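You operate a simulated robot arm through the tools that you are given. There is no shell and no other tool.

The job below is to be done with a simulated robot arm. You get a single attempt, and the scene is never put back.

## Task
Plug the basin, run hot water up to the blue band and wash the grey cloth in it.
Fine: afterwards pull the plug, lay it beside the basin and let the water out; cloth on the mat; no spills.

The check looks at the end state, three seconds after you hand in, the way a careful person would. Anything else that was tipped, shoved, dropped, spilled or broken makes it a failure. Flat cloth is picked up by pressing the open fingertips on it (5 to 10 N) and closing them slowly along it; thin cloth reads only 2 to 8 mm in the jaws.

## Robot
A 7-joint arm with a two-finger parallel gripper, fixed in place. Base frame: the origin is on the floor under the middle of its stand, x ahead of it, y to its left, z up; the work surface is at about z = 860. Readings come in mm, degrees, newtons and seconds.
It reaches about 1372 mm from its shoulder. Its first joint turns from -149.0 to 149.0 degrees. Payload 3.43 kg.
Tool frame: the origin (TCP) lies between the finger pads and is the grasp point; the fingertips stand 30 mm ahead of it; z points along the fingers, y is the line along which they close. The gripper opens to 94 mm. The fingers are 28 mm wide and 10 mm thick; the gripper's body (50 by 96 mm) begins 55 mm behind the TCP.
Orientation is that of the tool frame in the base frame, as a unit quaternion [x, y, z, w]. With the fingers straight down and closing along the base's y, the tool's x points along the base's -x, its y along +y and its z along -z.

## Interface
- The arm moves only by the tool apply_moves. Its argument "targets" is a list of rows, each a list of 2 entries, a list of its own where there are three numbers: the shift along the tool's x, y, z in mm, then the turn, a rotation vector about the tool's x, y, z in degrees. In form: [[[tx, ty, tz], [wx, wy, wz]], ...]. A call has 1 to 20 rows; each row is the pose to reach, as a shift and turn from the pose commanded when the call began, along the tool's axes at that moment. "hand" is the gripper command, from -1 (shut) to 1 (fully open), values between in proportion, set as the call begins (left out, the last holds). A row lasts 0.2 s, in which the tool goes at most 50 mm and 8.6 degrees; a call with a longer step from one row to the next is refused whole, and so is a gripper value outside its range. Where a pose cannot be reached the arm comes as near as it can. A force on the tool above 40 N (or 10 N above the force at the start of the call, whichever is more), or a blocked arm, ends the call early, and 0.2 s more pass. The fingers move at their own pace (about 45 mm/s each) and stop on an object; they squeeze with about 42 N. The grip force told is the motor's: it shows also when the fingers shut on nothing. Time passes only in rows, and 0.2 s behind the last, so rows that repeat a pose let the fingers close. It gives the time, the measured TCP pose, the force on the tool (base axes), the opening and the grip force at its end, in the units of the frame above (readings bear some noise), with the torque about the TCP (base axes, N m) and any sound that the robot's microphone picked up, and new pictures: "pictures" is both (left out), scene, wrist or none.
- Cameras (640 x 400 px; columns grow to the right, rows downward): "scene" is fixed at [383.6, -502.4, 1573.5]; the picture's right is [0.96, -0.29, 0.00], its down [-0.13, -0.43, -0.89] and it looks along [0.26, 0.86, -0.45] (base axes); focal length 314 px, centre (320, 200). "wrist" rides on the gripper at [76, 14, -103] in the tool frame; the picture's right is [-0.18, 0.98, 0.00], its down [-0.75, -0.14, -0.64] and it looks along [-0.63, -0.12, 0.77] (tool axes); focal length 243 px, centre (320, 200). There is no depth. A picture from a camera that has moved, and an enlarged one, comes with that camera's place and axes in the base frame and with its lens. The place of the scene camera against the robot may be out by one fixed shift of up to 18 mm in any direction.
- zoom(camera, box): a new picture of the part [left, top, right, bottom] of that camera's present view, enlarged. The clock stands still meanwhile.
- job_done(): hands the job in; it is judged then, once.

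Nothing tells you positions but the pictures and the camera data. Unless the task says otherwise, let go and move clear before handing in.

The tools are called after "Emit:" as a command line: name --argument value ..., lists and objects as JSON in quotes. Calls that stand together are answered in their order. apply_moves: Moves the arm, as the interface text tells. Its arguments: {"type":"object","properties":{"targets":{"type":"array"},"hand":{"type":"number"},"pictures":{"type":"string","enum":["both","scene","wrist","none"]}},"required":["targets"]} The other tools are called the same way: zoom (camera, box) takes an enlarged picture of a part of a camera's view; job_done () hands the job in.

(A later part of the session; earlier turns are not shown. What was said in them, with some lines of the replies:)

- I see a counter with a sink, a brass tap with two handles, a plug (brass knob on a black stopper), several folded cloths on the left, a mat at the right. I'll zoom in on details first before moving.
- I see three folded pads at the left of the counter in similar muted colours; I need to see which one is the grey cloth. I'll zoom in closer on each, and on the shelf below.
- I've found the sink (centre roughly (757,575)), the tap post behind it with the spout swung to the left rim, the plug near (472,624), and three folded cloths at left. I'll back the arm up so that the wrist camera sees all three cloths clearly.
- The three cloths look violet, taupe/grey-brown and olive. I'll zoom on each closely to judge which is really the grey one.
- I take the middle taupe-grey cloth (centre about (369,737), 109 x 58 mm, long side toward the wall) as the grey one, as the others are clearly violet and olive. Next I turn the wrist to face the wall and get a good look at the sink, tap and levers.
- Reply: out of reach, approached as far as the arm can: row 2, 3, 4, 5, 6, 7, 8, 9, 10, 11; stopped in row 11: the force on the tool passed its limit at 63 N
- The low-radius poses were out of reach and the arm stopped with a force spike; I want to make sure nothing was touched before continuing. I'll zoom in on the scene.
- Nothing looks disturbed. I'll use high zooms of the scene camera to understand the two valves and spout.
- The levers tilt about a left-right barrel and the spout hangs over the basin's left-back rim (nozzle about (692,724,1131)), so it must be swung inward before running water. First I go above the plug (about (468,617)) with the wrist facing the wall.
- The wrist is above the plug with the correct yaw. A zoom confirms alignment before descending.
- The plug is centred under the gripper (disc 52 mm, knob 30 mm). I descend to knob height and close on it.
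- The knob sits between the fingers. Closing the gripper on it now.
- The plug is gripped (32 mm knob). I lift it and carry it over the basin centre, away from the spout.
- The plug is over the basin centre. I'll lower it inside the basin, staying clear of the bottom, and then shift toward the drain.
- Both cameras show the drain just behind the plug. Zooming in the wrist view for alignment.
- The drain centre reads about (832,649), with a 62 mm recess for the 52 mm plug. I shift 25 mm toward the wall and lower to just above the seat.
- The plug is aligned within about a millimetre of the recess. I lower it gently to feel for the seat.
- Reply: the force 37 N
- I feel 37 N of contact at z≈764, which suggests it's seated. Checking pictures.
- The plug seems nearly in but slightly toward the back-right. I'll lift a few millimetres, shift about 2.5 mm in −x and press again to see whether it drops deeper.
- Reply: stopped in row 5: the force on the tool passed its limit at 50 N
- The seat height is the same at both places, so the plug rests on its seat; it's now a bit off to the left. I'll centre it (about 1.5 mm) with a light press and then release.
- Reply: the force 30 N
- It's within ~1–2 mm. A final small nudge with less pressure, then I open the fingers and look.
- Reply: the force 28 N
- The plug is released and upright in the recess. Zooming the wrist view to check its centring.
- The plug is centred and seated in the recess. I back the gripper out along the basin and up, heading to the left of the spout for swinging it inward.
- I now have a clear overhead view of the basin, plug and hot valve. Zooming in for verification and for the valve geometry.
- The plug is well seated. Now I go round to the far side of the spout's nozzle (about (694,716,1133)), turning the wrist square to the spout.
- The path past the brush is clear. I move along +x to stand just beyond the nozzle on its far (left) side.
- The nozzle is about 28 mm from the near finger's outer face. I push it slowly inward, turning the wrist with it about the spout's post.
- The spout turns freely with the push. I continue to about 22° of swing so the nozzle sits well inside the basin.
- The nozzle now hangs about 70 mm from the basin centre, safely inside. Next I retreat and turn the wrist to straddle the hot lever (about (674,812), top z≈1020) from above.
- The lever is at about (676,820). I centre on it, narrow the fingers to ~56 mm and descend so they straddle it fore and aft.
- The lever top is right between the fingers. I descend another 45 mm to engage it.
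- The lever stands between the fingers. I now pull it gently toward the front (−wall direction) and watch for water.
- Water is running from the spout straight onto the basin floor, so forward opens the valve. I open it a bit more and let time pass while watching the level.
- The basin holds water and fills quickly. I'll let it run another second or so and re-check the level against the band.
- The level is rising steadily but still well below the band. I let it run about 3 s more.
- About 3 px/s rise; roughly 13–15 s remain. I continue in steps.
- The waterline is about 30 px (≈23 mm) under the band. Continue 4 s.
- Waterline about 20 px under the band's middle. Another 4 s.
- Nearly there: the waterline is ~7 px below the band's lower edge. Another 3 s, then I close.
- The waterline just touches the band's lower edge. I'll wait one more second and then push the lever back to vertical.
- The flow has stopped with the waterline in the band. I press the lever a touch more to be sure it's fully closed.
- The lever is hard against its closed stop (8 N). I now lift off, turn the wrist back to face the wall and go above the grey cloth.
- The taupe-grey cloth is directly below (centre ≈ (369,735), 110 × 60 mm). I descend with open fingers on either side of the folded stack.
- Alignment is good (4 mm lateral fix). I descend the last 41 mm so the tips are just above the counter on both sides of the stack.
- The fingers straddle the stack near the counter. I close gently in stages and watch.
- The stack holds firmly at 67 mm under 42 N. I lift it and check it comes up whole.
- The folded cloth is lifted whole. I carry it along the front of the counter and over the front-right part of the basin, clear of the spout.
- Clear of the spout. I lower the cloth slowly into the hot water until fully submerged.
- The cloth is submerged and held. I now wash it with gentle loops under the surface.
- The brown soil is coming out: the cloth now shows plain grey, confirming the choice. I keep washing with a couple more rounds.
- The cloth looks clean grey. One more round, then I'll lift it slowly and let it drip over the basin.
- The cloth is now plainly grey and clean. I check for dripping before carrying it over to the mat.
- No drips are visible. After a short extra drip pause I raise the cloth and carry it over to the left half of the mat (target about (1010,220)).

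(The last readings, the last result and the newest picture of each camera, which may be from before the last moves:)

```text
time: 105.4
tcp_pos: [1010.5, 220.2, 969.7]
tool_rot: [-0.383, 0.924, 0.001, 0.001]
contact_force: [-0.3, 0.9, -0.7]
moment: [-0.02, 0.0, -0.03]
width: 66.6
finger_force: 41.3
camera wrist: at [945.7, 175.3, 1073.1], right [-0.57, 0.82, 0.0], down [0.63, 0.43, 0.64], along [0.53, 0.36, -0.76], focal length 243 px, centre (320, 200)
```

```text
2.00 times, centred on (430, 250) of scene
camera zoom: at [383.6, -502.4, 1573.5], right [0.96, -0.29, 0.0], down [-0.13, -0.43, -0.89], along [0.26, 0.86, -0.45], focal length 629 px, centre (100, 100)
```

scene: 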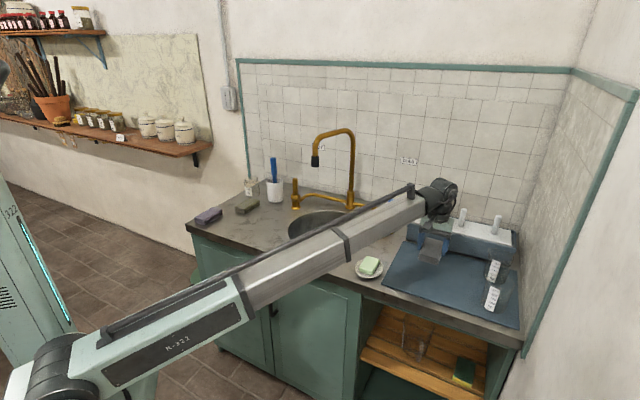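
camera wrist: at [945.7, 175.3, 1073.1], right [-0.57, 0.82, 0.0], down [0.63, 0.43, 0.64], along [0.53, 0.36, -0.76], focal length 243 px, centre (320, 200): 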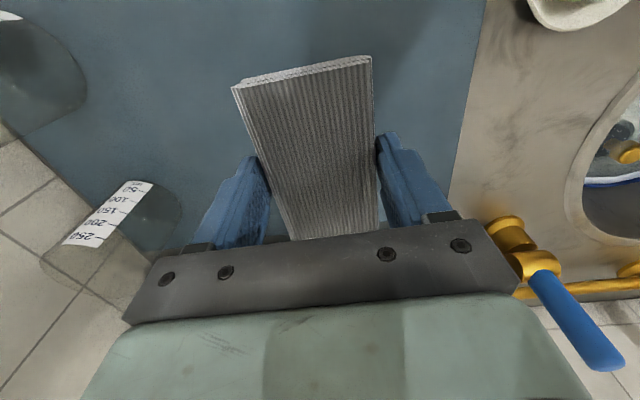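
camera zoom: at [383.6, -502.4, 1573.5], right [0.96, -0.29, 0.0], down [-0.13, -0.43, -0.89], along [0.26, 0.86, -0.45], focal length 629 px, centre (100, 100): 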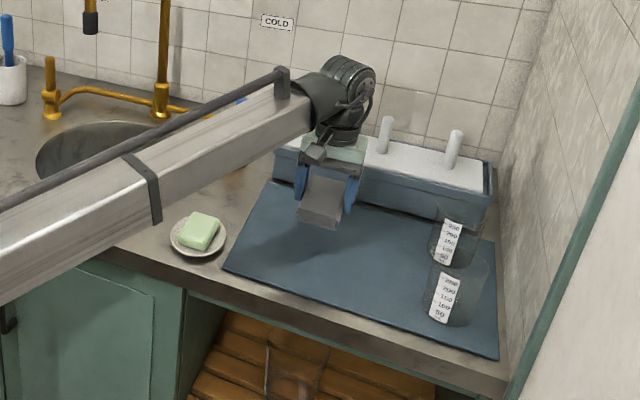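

The cloth is over the left-centre of the mat (≈126 mm inside its left edge). I lower it gently until it touches.

Emit:
apply_moves --targets '[[[0, 0, 25], [0, 0, 0]], [[0, 0, 45], [0, 0, 0]], [[0, 0, 56], [0, 0, 0]], [[0, 0, 61], [0, 0, 0]], [[0, 0, 64], [0, 0, 0]], [[0, 0, 64], [0, 0, 0]]]' --pictures "none"

Emit:
zoom --camera "scene" --box '[390, 200, 490, 290]'

```text
time: 106.8
tcp_pos: [1008.0, 220.6, 905.4]
tool_rot: [-0.382, 0.924, 0.001, 0.002]
contact_force: [-0.6, 0.6, -0.5]
moment: [-0.03, -0.01, 0.03]
width: 66.7
finger_force: 42.3
```

```text
4.44 times, centred on (440, 245) of scene
camera zoom: at [383.6, -502.4, 1573.5], right [0.96, -0.29, 0.0], down [-0.13, -0.43, -0.89], along [0.26, 0.86, -0.45], focal length 1398 px, centre (-213, 0)
```

zoom: 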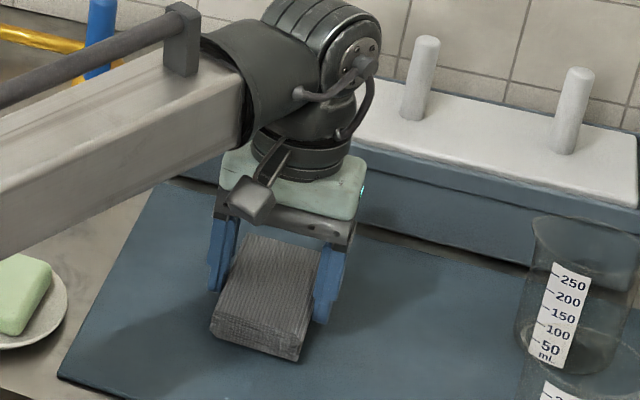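

Almost touching. I lower in 1 mm steps to feel the contact.

Emit:
apply_moves --targets '[[[0, 0, 1], [0, 0, 0]], [[0, 0, 2], [0, 0, 0]], [[0, 0, 3], [0, 0, 0]], [[0, 0, 4], [0, 0, 0]]]' --pictures "none"

```text
time: 107.8
tcp_pos: [1010.0, 221.0, 903.3]
tool_rot: [-0.383, 0.924, 0.0, 0.002]
contact_force: [0.3, -0.5, -0.4]
moment: [0.02, -0.03, -0.02]
width: 66.7
finger_force: 41.8
```

Emit:
apply_moves --targets '[[[0, 0, 1], [0, 0, 0]], [[0, 0, 2], [0, 0, 0]], [[0, 0, 3], [0, 0, 0]]]' --pictures "none"

```text
time: 108.6
tcp_pos: [1009.0, 221.2, 901.4]
tool_rot: [-0.383, 0.924, 0.0, 0.004]
contact_force: [3.7, -2.0, 31.5]
moment: [-0.13, 0.53, -0.01]
width: 66.8
finger_force: 42.2
```

Contact is made (31 N at z≈901). I ease off slightly and open the fingers.

Emit:
apply_moves --targets '[[[0, 0, -1.5], [0, 0, 0]], [[0, 0, -1.5], [0, 0, 0]]]' --pictures "none"

Emit:
apply_moves --targets '[[[0, 0, 0], [0, 0, 0]], [[0, 0, 0], [0, 0, 0]], [[0, 0, 0], [0, 0, 0]], [[0, 0, 0], [0, 0, 0]]]' --hand 1 --pictures "wrist"

Emit:
zoom --camera "scene" --box '[390, 200, 490, 290]'

```text
time: 109.2
tcp_pos: [1009.6, 220.4, 902.3]
tool_rot: [-0.383, 0.924, -0.001, 0.003]
contact_force: [6.1, -2.8, 32.2]
moment: [0.09, -0.12, -0.02]
width: 66.8
finger_force: 42.0
```

```text
time: 110.2
tcp_pos: [1009.8, 220.3, 900.4]
tool_rot: [-0.383, 0.924, 0.0, 0.001]
contact_force: [0.3, 0.2, -0.1]
moment: [-0.03, -0.01, -0.02]
width: 94.0
finger_force: 0.0
camera wrist: at [945.5, 175.2, 1002.8], right [-0.56, 0.83, 0.0], down [0.63, 0.43, 0.64], along [0.53, 0.36, -0.76], focal length 243 px, centre (320, 200)
```

wrist: 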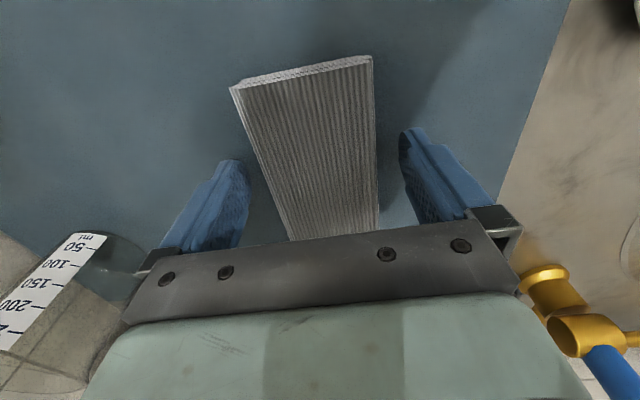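

```text
4.44 times, centred on (440, 245) of scene
camera zoom: at [383.6, -502.4, 1573.5], right [0.96, -0.29, 0.0], down [-0.13, -0.43, -0.89], along [0.26, 0.86, -0.45], focal length 1398 px, centre (-213, 0)
```

zoom: 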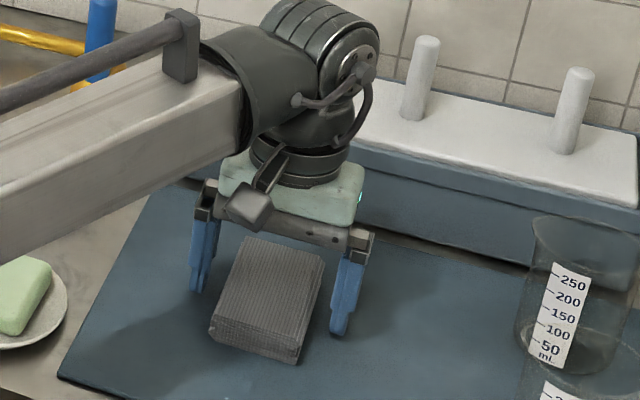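

The cloth lies flat on the mat. Now I lift off and return over the front-right of the basin to pull the plug.

Emit:
apply_moves --targets '[[[0, 0, -25], [0, 0, 0]], [[0, 0, -55], [0, 0, 0]], [[0, 0, -80], [0, 0, 0]], [[-4, 30, -80], [0, 0, 0]], [[-9, 72, -80], [0, 0, 0]], [[-15, 116, -80], [0, 0, 0]], [[-21, 160, -80], [0, 0, 0]], [[-27, 204, -80], [0, 0, 0]], [[-32, 248, -80], [0, 0, 0]], [[-38, 292, -80], [0, 0, 0]], [[-44, 336, -80], [0, 0, 0]], [[-51, 390, -80], [0, 0, 0]], [[-51, 390, -80], [0, 0, 0]]]' --hand 1

Emit:
zoom --camera "scene" --box '[370, 180, 530, 330]'

Emit:
zoom --camera "wrist" --box '[200, 0, 440, 240]'

```text
refused: row 12 steps farther than a row can; nothing moved
```

```text
2.67 times, centred on (450, 255) of scene
camera zoom: at [383.6, -502.4, 1573.5], right [0.96, -0.29, 0.0], down [-0.13, -0.43, -0.89], along [0.26, 0.86, -0.45], focal length 839 px, centre (-27, 53)
```

zoom: 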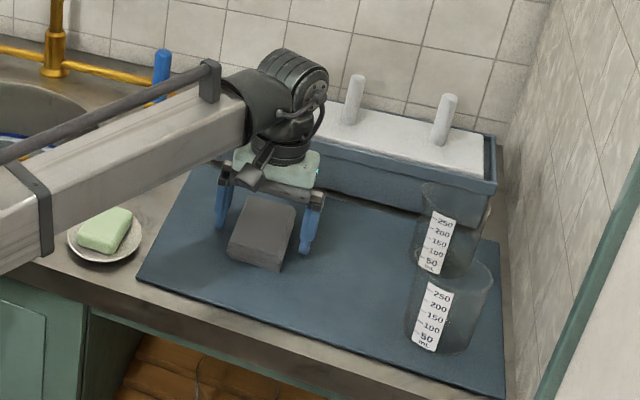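

```text
1.67 times, centred on (320, 120) of wrist
camera zoom: at [945.5, 175.2, 1002.8], right [-0.56, 0.83, 0.0], down [0.63, 0.43, 0.64], along [0.53, 0.36, -0.76], focal length 404 px, centre (320, 333)
```

zoom: 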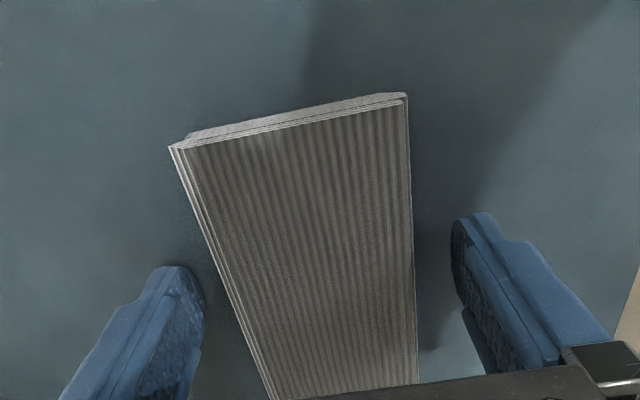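

One row was too long, so nothing moved. I repeat the same retreat with even steps.

Emit:
apply_moves --targets '[[[0, 0, -25], [0, 0, 0]], [[0, 0, -55], [0, 0, 0]], [[0, 0, -80], [0, 0, 0]], [[-5, 35, -80], [0, 0, 0]], [[-10, 75, -80], [0, 0, 0]], [[-15, 115, -80], [0, 0, 0]], [[-20, 155, -80], [0, 0, 0]], [[-25, 195, -80], [0, 0, 0]], [[-31, 235, -80], [0, 0, 0]], [[-36, 275, -80], [0, 0, 0]], [[-41, 315, -80], [0, 0, 0]], [[-46, 355, -80], [0, 0, 0]], [[-51, 390, -80], [0, 0, 0]], [[-51, 390, -80], [0, 0, 0]]]' --hand 1

Emit:
zoom --camera "wrist" --box '[200, 0, 440, 240]'

Emit:
zoom --camera "scene" --box '[370, 180, 530, 330]'

```text
time: 113.2
tcp_pos: [767.8, 531.2, 983.6]
tool_rot: [-0.383, 0.924, 0.001, 0.001]
contact_force: [0.5, 0.0, 0.4]
moment: [0.01, 0.01, -0.02]
width: 94.0
finger_force: 0.0
camera wrist: at [704.4, 485.5, 1085.7], right [-0.56, 0.83, 0.0], down [0.63, 0.43, 0.64], along [0.53, 0.36, -0.76], focal length 243 px, centre (320, 200)
```

scene: 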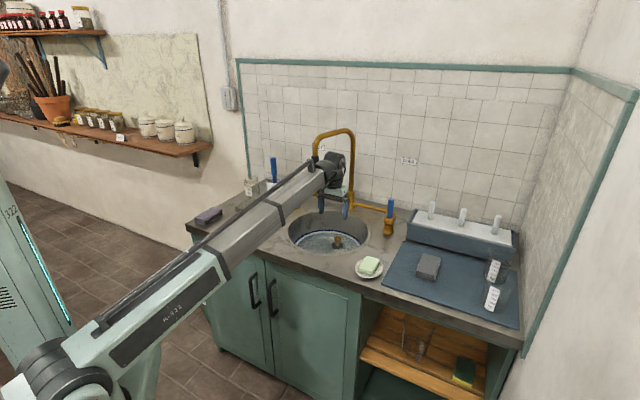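
wrist: 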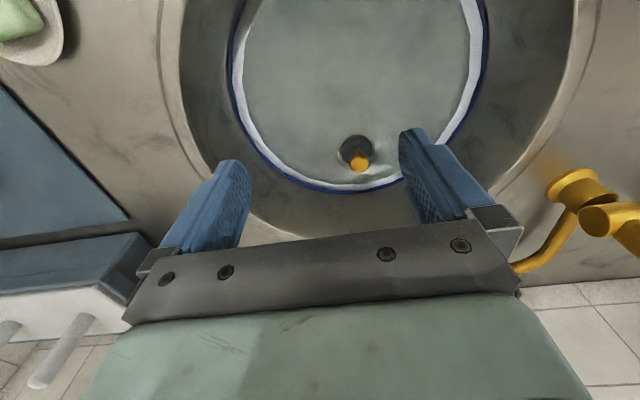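

```text
1.67 times, centred on (320, 120) of wrist
camera zoom: at [704.4, 485.5, 1085.7], right [-0.56, 0.83, 0.0], down [0.63, 0.43, 0.64], along [0.53, 0.36, -0.76], focal length 404 px, centre (320, 333)
```

zoom: 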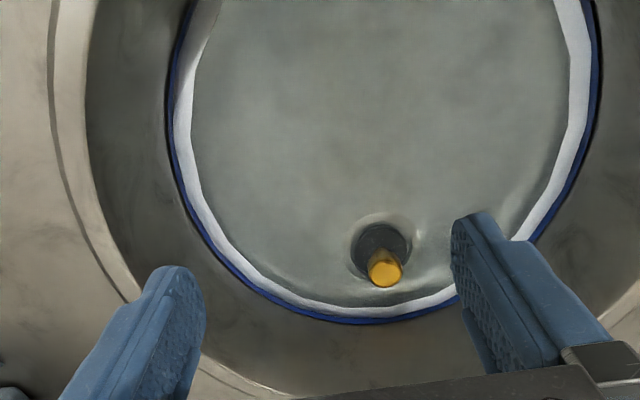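

```text
2.67 times, centred on (450, 255) of scene
camera zoom: at [383.6, -502.4, 1573.5], right [0.96, -0.29, 0.0], down [-0.13, -0.43, -0.89], along [0.26, 0.86, -0.45], focal length 839 px, centre (-27, 53)
```

zoom: 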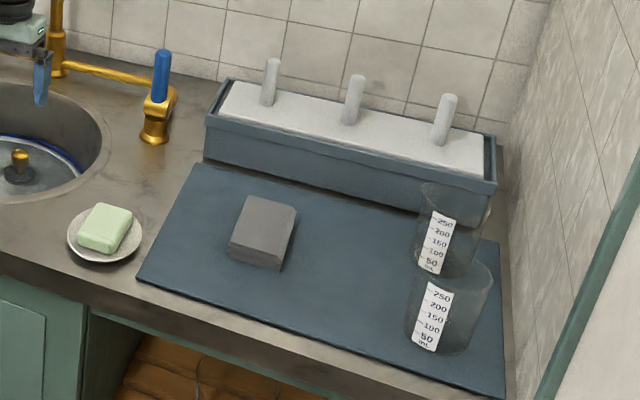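

The cloth rests on the mat and the water is still at the band. I lower beside the plug and slide toward it with the fingers straddling the knob.

Emit:
apply_moves --targets '[[[0, 0, 40], [0, 0, 0]], [[0, 0, 80], [0, 0, 0]], [[0, 0, 120], [0, 0, 0]], [[0, 0, 160], [0, 0, 0]], [[0, 0, 185], [0, 0, 0]], [[0, 0, 200], [0, 0, 0]], [[0, 13, 202], [0, 0, 0]], [[0, 26, 202], [0, 0, 0]], [[0, 37.9, 202], [0, 0, 0]], [[-25, 37.9, 202], [0, 0, 0]], [[-50, 37.9, 202], [0, 0, 0]], [[-75, 37.9, 202], [0, 0, 0]], [[-95, 37.9, 202], [0, 0, 0]], [[-110, 37.9, 202], [0, 0, 0]], [[-110, 37.9, 202], [0, 0, 0]]]'

Emit:
zoom --camera "wrist" --box '[220, 60, 420, 240]'

Emit:
zoom --camera "scene" --box '[280, 110, 400, 270]'

```text
time: 116.4
tcp_pos: [821.4, 637.2, 779.9]
tool_rot: [-0.383, 0.924, 0.0, 0.003]
contact_force: [-0.1, 0.0, -1.2]
moment: [0.0, 0.0, -0.02]
width: 94.2
finger_force: 0.2
camera wrist: at [757.3, 590.7, 882.0], right [-0.56, 0.83, 0.0], down [0.63, 0.43, 0.64], along [0.53, 0.36, -0.76], focal length 243 px, centre (320, 200)
```

scene: 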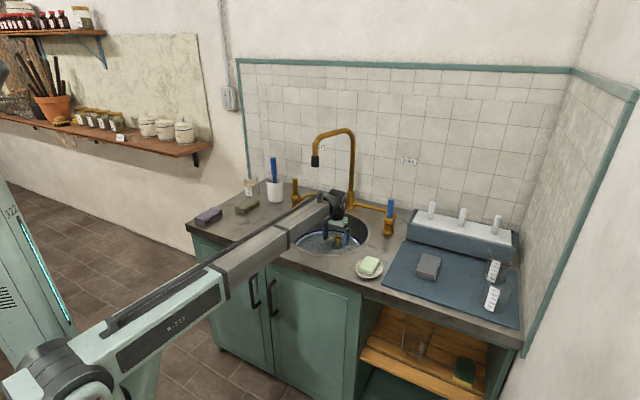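
wrist: 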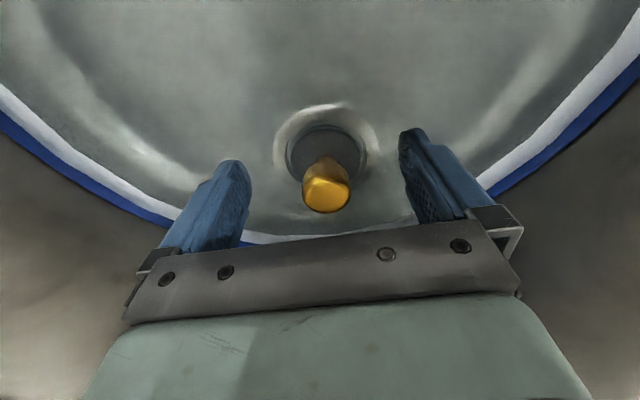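

```text
2.22 times, centred on (320, 150) of wrist
camera zoom: at [757.3, 590.7, 882.0], right [-0.56, 0.83, 0.0], down [0.63, 0.43, 0.64], along [0.53, 0.36, -0.76], focal length 539 px, centre (320, 311)
```

zoom: 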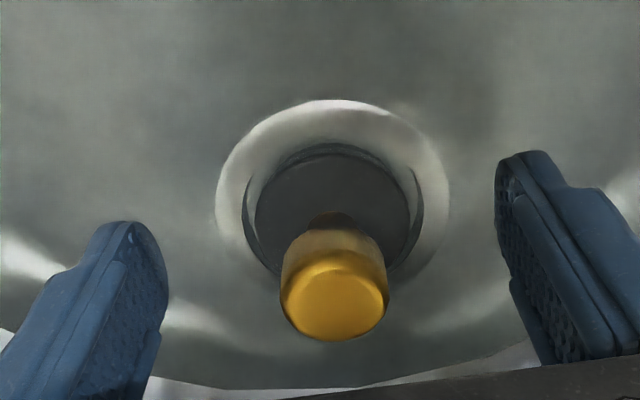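

```text
2.50 times, centred on (340, 190) of scene
camera zoom: at [383.6, -502.4, 1573.5], right [0.96, -0.29, 0.0], down [-0.13, -0.43, -0.89], along [0.26, 0.86, -0.45], focal length 786 px, centre (270, 225)
```

zoom: 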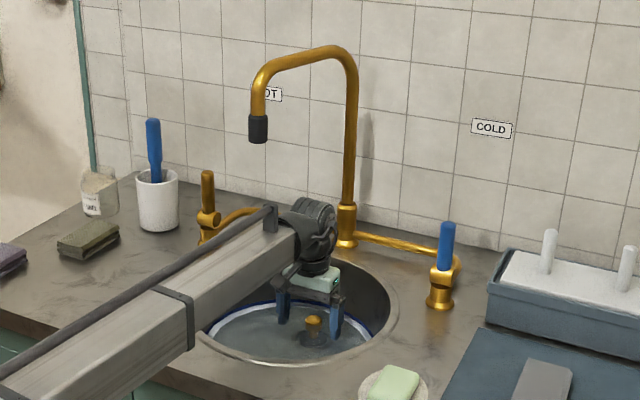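

The knob is between the fingers, 14 mm ahead. I move on it, lower to the grasp height and close.

Emit:
apply_moves --targets '[[[-7, 0, 0], [0, 0, 0]], [[-14, 0, 0], [0, 0, 0]], [[-14, 0, 8], [0, 0, 0]], [[-14, 0, 15], [0, 0, 0]], [[-14, 0, 15], [0, 0, 0]]]' --pictures "none"

Emit:
apply_moves --targets '[[[0, 0, 0], [0, 0, 0]], [[0, 0, 0], [0, 0, 0]], [[0, 0, 0], [0, 0, 0]], [[0, 0, 0], [0, 0, 0]], [[0, 0, 0], [0, 0, 0]], [[0, 0, 0], [0, 0, 0]]]' --hand -1 --pictures "wrist"

```text
time: 117.6
tcp_pos: [831.0, 646.1, 764.3]
tool_rot: [-0.383, 0.924, 0.0, 0.002]
contact_force: [-0.9, 0.0, 0.4]
moment: [0.01, 0.02, -0.01]
width: 93.5
finger_force: 0.0
```

```text
time: 119.0
tcp_pos: [831.2, 645.5, 764.5]
tool_rot: [-0.382, 0.924, 0.001, 0.002]
contact_force: [0.0, -0.2, 0.8]
moment: [0.02, 0.01, -0.01]
width: 32.7
finger_force: 42.1
camera wrist: at [767.1, 600.8, 867.5], right [-0.57, 0.82, 0.0], down [0.63, 0.43, 0.64], along [0.53, 0.36, -0.76], focal length 243 px, centre (320, 200)
```

wrist: 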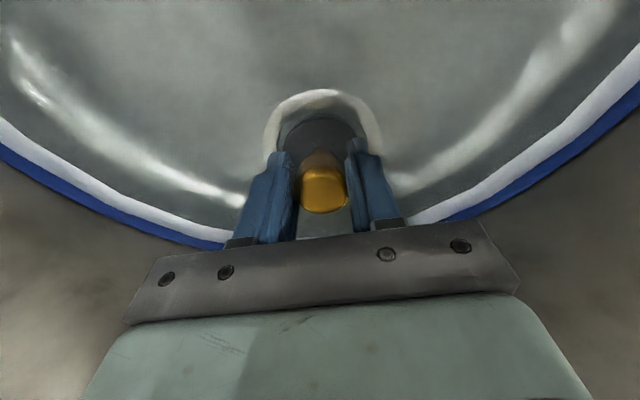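

The knob is gripped. I pull the plug slowly and draw back toward the front-right of the basin.

Emit:
apply_moves --targets '[[[0, 0, -4], [0, 0, 0]], [[0, 0, -9], [0, 0, 0]], [[0, 0, -16], [0, 0, 0]], [[0, 0, -24], [0, 0, 0]], [[0, 0, -34], [0, 0, 0]], [[0, 0, -48], [0, 0, 0]], [[20, 0, -52], [0, 0, 0]], [[45, -5, -55], [0, 0, 0]], [[70, -15, -60], [0, 0, 0]], [[95, -28, -68], [0, 0, 0]], [[124, -38, -75], [0, 0, 0]], [[124, -38, -90], [0, 0, 0]], [[124, -38, -90], [0, 0, 0]]]'

Emit:
zoom --camera "scene" --box '[280, 190, 390, 270]'

Emit:
zoom --camera "wrist" --box '[200, 0, 440, 240]'

```text
time: 121.8
tcp_pos: [770.2, 530.7, 852.2]
tool_rot: [-0.384, 0.923, -0.001, 0.002]
contact_force: [0.9, 0.7, -0.6]
moment: [0.01, -0.01, -0.02]
width: 32.8
finger_force: 42.0
camera wrist: at [706.8, 485.6, 955.0], right [-0.56, 0.83, 0.0], down [0.63, 0.43, 0.64], along [0.53, 0.36, -0.76], focal length 243 px, centre (320, 200)
```

scene: 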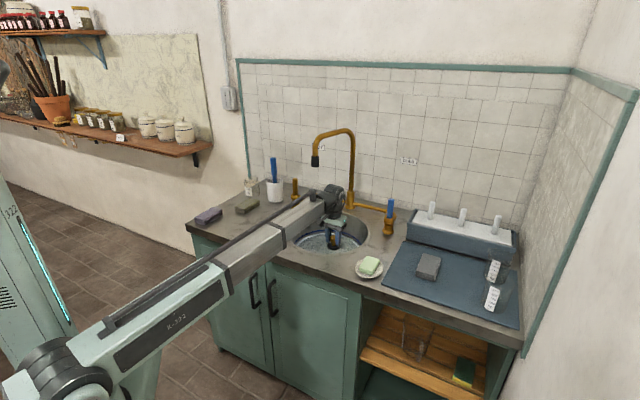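
wrist: 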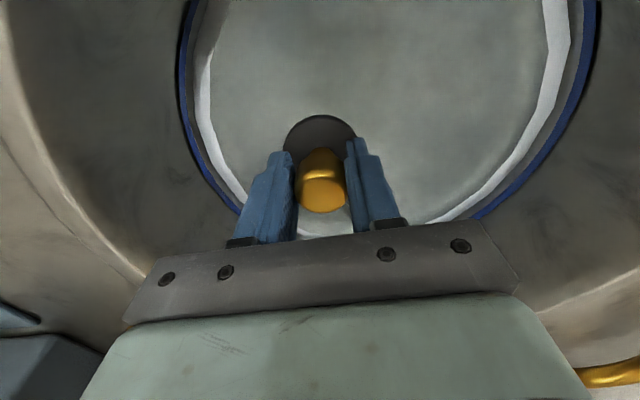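

```text
5.00 times, centred on (335, 230) of scene
camera zoom: at [383.6, -502.4, 1573.5], right [0.96, -0.29, 0.0], down [-0.13, -0.43, -0.89], along [0.26, 0.86, -0.45], focal length 1572 px, centre (245, 50)
```

zoom: 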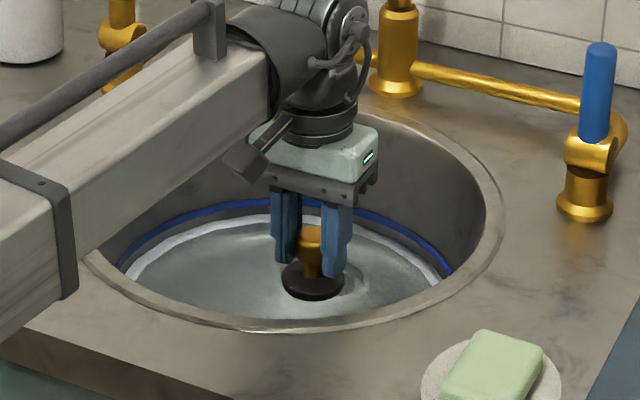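

```text
1.67 times, centred on (320, 120) of wrist
camera zoom: at [706.8, 485.6, 955.0], right [-0.56, 0.83, 0.0], down [0.63, 0.43, 0.64], along [0.53, 0.36, -0.76], focal length 404 px, centre (320, 333)
```

zoom: 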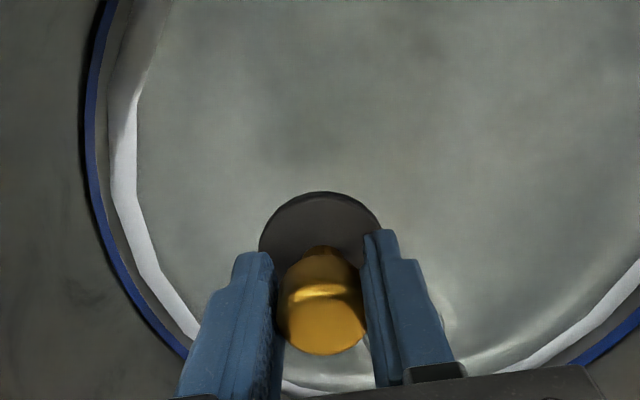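

The plug is out and the water is draining. I let the plug drip over the basin for a few seconds.

Emit:
apply_moves --targets '[[[0, 0, 0], [0, 0, 0]], [[0, 0, 0], [0, 0, 0]], [[0, 0, 0], [0, 0, 0]], [[0, 0, 0], [0, 0, 0]], [[0, 0, 0], [0, 0, 0]], [[0, 0, 0], [0, 0, 0]], [[0, 0, 0], [0, 0, 0]], [[0, 0, 0], [0, 0, 0]], [[0, 0, 0], [0, 0, 0]], [[0, 0, 0], [0, 0, 0]], [[0, 0, 0], [0, 0, 0]], [[0, 0, 0], [0, 0, 0]], [[0, 0, 0], [0, 0, 0]], [[0, 0, 0], [0, 0, 0]], [[0, 0, 0], [0, 0, 0]], [[0, 0, 0], [0, 0, 0]], [[0, 0, -30], [0, 0, 0]], [[0, 0, -65], [0, 0, 0]], [[0, 0, -95], [0, 0, 0]], [[0, 0, -110], [0, 0, 0]]]' --pictures "none"

Emit:
apply_moves --targets '[[[25, 22, 0], [0, 0, 0]], [[55, 49, 0], [0, 0, 0]], [[85, 76, 0], [0, 0, 0]], [[115, 103, 0], [0, 0, 0]], [[145.6, 130, 0], [0, 0, 0]], [[140, 155, 0], [0, 0, 0]], [[135, 180, 0], [0, 0, 0]], [[130, 205, 0], [0, 0, 0]], [[124.4, 229, 0], [0, 0, 0]], [[124.4, 229, 0], [0, 0, 0]]]' --pictures "both"

Emit:
zoom --camera "scene" --box '[230, 160, 400, 270]'

```text
time: 126.0
tcp_pos: [770.5, 530.8, 961.4]
tool_rot: [-0.383, 0.924, 0.0, 0.002]
contact_force: [0.3, -0.1, 0.0]
moment: [0.01, -0.01, -0.03]
width: 32.2
finger_force: 41.9
```

```text
time: 128.2
tcp_pos: [521.8, 607.7, 963.0]
tool_rot: [-0.382, 0.924, 0.0, 0.002]
contact_force: [-0.2, -0.6, -0.8]
moment: [-0.02, -0.03, 0.02]
width: 32.3
finger_force: 41.8
camera wrist: at [457.1, 561.3, 1065.6], right [-0.56, 0.83, 0.0], down [0.63, 0.43, 0.64], along [0.53, 0.36, -0.76], focal length 243 px, centre (320, 200)
```

scene: 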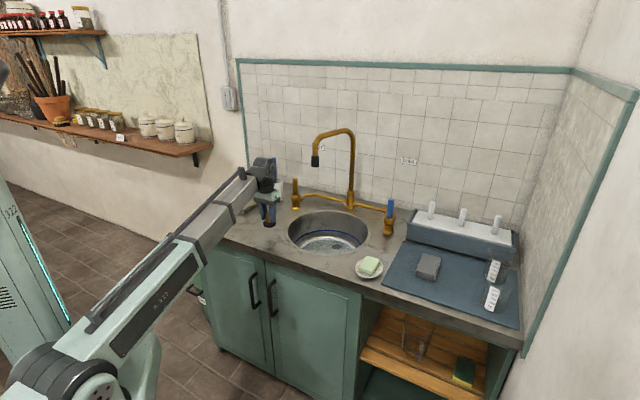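
wrist: 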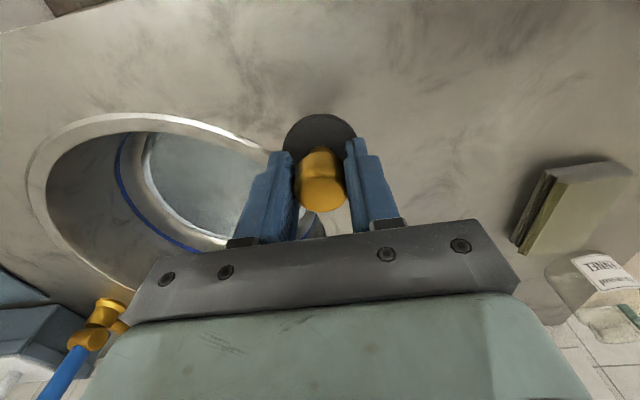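

```text
3.64 times, centred on (315, 215) of scene
camera zoom: at [383.6, -502.4, 1573.5], right [0.96, -0.29, 0.0], down [-0.13, -0.43, -0.89], along [0.26, 0.86, -0.45], focal length 1144 px, centre (338, 146)
```

zoom: 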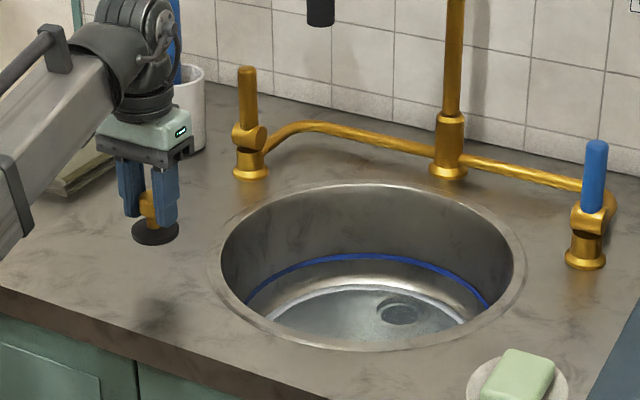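

The plug is beside the basin, on the left, about 30 mm from the rim. I lower it onto the counter.

Emit:
apply_moves --targets '[[[0, 0, 20], [0, 0, 0]], [[0, 0, 38], [0, 0, 0]], [[0, 0, 45], [0, 0, 0]], [[0, 0, 48], [0, 0, 0]], [[0, 0, 50], [0, 0, 0]], [[0, 0, 50], [0, 0, 0]]]' --pictures "none"

Emit:
apply_moves --targets '[[[0, 0, 1], [0, 0, 0]], [[0, 0, 2], [0, 0, 0]], [[0, 0, 2.5], [0, 0, 0]]]' --pictures "none"

Emit:
zoom --camera "scene" --box '[240, 190, 300, 250]'

```text
time: 129.6
tcp_pos: [521.6, 605.7, 913.4]
tool_rot: [-0.382, 0.924, 0.0, 0.002]
contact_force: [0.1, -0.2, -0.7]
moment: [0.01, 0.0, 0.01]
width: 32.2
finger_force: 42.2
```

```text
time: 130.4
tcp_pos: [521.3, 607.3, 912.4]
tool_rot: [-0.383, 0.924, 0.0, 0.002]
contact_force: [2.9, 1.7, 21.1]
moment: [-0.09, -0.02, 0.04]
width: 32.2
finger_force: 41.9
```

```text
6.67 times, centred on (270, 220) of scene
camera zoom: at [383.6, -502.4, 1573.5], right [0.96, -0.29, 0.0], down [-0.13, -0.43, -0.89], along [0.26, 0.86, -0.45], focal length 2097 px, centre (653, 67)
```

zoom: 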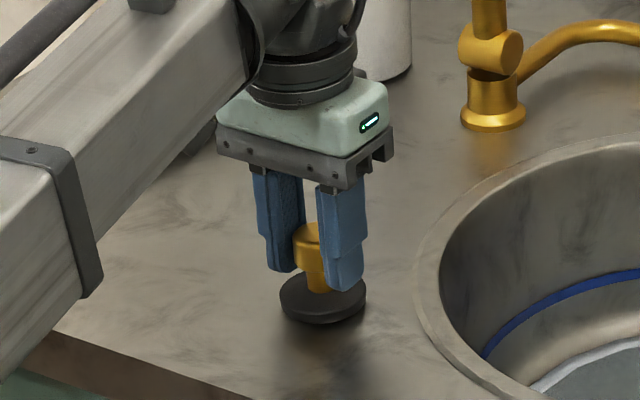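

The plug rests on the counter (21 N contact). I ease off and open the fingers, then lift away.

Emit:
apply_moves --targets '[[[0, 0, -1.5], [0, 0, 0]], [[0, 0, -1.5], [0, 0, 0]]]' --pictures "none"

Emit:
apply_moves --targets '[[[0, 0, 0], [0, 0, 0]], [[0, 0, 0], [0, 0, 0]], [[0, 0, 0], [0, 0, 0]], [[0, 0, 0], [0, 0, 0]]]' --hand 1 --pictures "none"

Emit:
apply_moves --targets '[[[0, 0, -20], [0, 0, 0]], [[0, 0, -55], [0, 0, 0]], [[0, 0, -95], [0, 0, 0]], [[0, 0, -140], [0, 0, 0]], [[0, 0, -185], [0, 0, 0]], [[0, 30, -200], [0, 0, 0]], [[0, 60, -210], [0, 0, 0]], [[0, 60, -210], [0, 0, 0]]]' --pictures "both"

Emit:
zoom --camera "scene" --box '[240, 130, 400, 270]'

```text
time: 131.0
tcp_pos: [520.0, 606.1, 910.9]
tool_rot: [-0.383, 0.924, 0.0, 0.003]
contact_force: [6.3, -0.1, 7.4]
moment: [0.03, -0.25, -0.05]
width: 32.1
finger_force: 41.9
```

```text
time: 132.0
tcp_pos: [519.9, 605.3, 911.9]
tool_rot: [-0.383, 0.924, 0.0, 0.002]
contact_force: [0.3, 0.0, -0.5]
moment: [0.01, 0.03, -0.04]
width: 93.9
finger_force: 0.0
```

```text
time: 133.8
tcp_pos: [474.7, 649.0, 1124.5]
tool_rot: [-0.383, 0.924, 0.001, 0.001]
contact_force: [0.7, 0.1, 0.3]
moment: [0.0, -0.04, -0.03]
width: 93.9
finger_force: 0.0
camera wrist: at [410.6, 603.5, 1226.4], right [-0.57, 0.83, 0.0], down [0.63, 0.43, 0.64], along [0.53, 0.36, -0.76], focal length 243 px, centre (320, 200)
```

scene: 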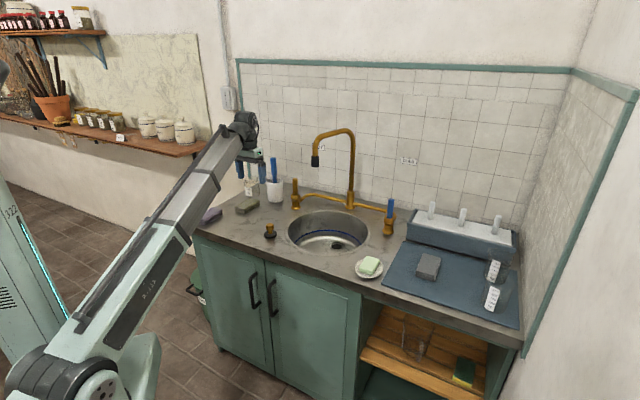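
wrist: 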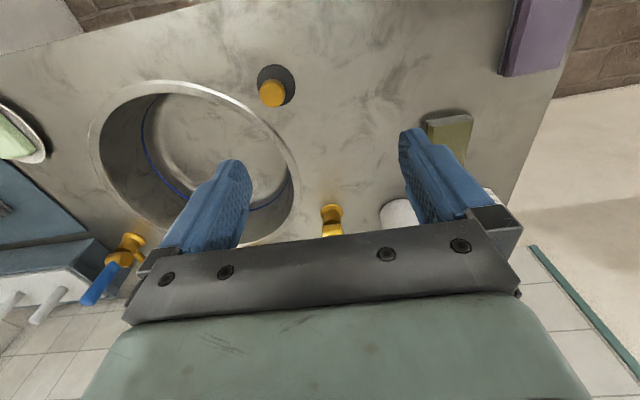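

```text
2.86 times, centred on (320, 200) of scene
camera zoom: at [383.6, -502.4, 1573.5], right [0.96, -0.29, 0.0], down [-0.13, -0.43, -0.89], along [0.26, 0.86, -0.45], focal length 899 px, centre (320, 200)
```

zoom: 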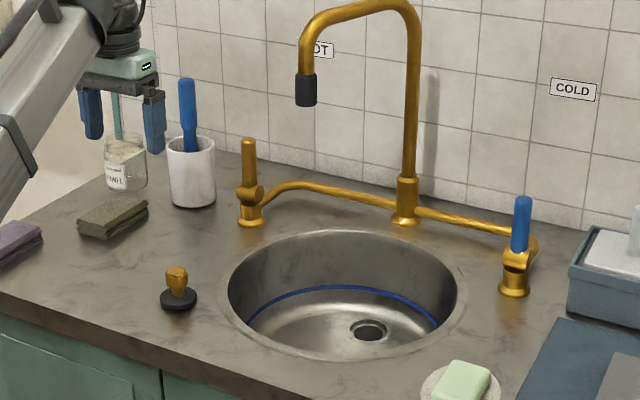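

The basin has drained. I inspect the plug, basin, counter, mat and floor for anything amiss.

Emit:
zoom --camera "scene" --box '[250, 210, 300, 250]'

Emit:
zoom --camera "scene" --box '[285, 205, 375, 260]'

Emit:
zoom --camera "scene" --box '[350, 190, 540, 350]'

Emit:
zoom --camera "scene" --box '[180, 170, 320, 270]'

Emit:
zoom --camera "wrist" --box '[60, 40, 360, 240]'

```text
10.00 times, centred on (275, 230) of scene
camera zoom: at [383.6, -502.4, 1573.5], right [0.96, -0.29, 0.0], down [-0.13, -0.43, -0.89], along [0.26, 0.86, -0.45], focal length 3145 px, centre (770, -100)
```

zoom: 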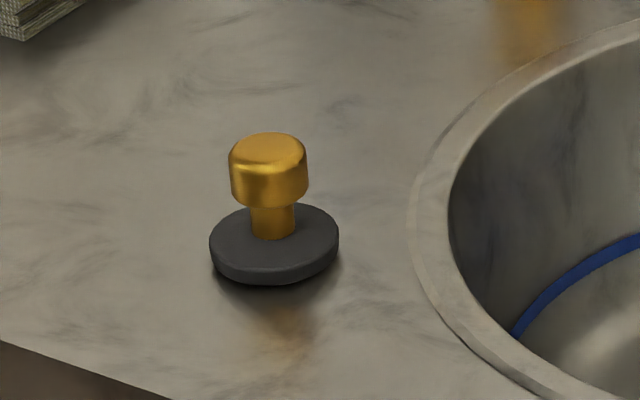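

```text
7.11 times, centred on (330, 232) of scene
camera zoom: at [383.6, -502.4, 1573.5], right [0.96, -0.29, 0.0], down [-0.13, -0.43, -0.89], along [0.26, 0.86, -0.45], focal length 2236 px, centre (249, -31)
```

zoom: 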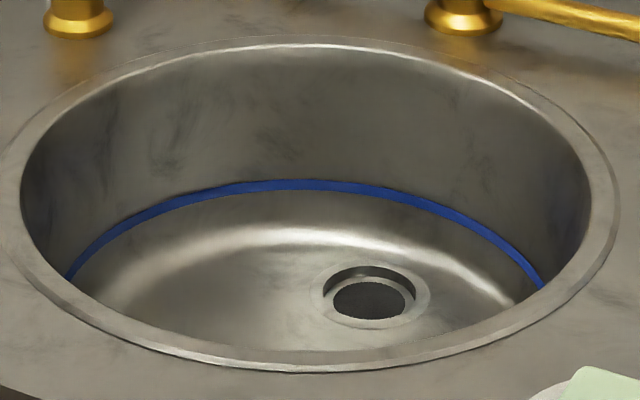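

```text
2.50 times, centred on (445, 270) of scene
camera zoom: at [383.6, -502.4, 1573.5], right [0.96, -0.29, 0.0], down [-0.13, -0.43, -0.89], along [0.26, 0.86, -0.45], focal length 786 px, centre (8, 25)
```

zoom: 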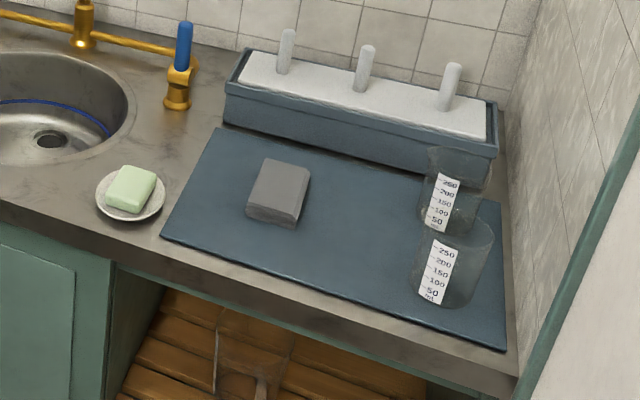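

```text
4.00 times, centred on (250, 220) of scene
camera zoom: at [383.6, -502.4, 1573.5], right [0.96, -0.29, 0.0], down [-0.13, -0.43, -0.89], along [0.26, 0.86, -0.45], focal length 1258 px, centre (600, 120)
```

zoom: 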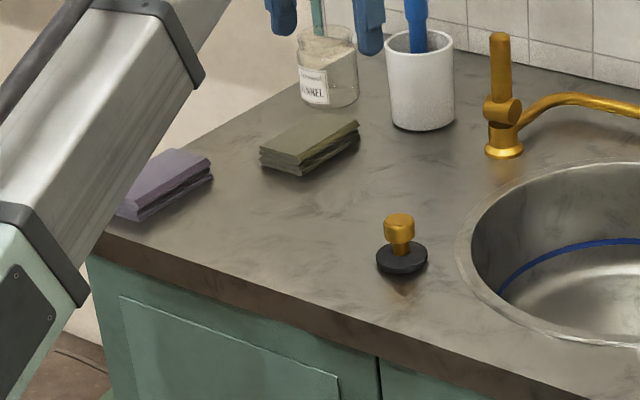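

```text
2.00 times, centred on (210, 140) of wrist
camera zoom: at [410.6, 603.5, 1226.4], right [-0.57, 0.83, 0.0], down [0.63, 0.43, 0.64], along [0.53, 0.36, -0.76], focal length 485 px, centre (540, 320)
```

zoom: 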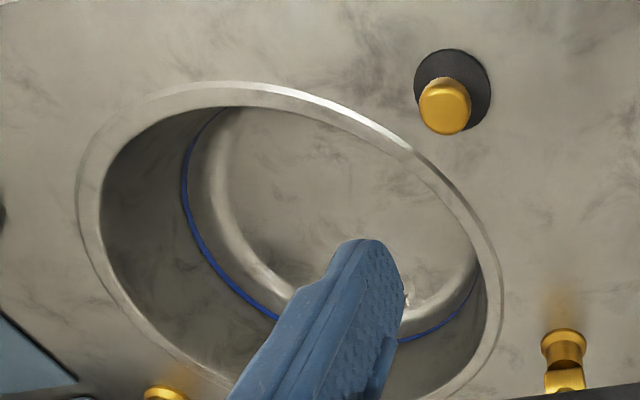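

The basin is empty, and the plug stands beside its left rim. The clean grey cloth lies on the mat, the tap is shut, and I can see no spills or disturbed items. The gripper is open and clear, so I'm handing in the job.

Emit:
job_done

```text
The job is handed in.
```

I plugged the basin, filled it with hot water up to the blue band, washed the grey cloth in it, and handed the job in.

In the last pictures before handing in:

- **Basin:** it is empty, and the plug stands upright on the counter about 30 mm from the left rim.
- **Cloth:** it lies folded on the left half of the mat. Three cloths were on the counter and none looked clearly grey, so I picked the brownish one. It came out plain grey after washing.
- **Tap:** the hot lever is back against its closed stop and no water is running.
- **Spout:** its nozzle was over the left edge of the basin, so I swung it inward before running water and left it over the basin.
- **Everything else:** I saw no drips or spills, and nothing else looks moved. Early on the arm stopped once on a force reading while reaching for a pose it could not hold. I checked and nothing had been disturbed.
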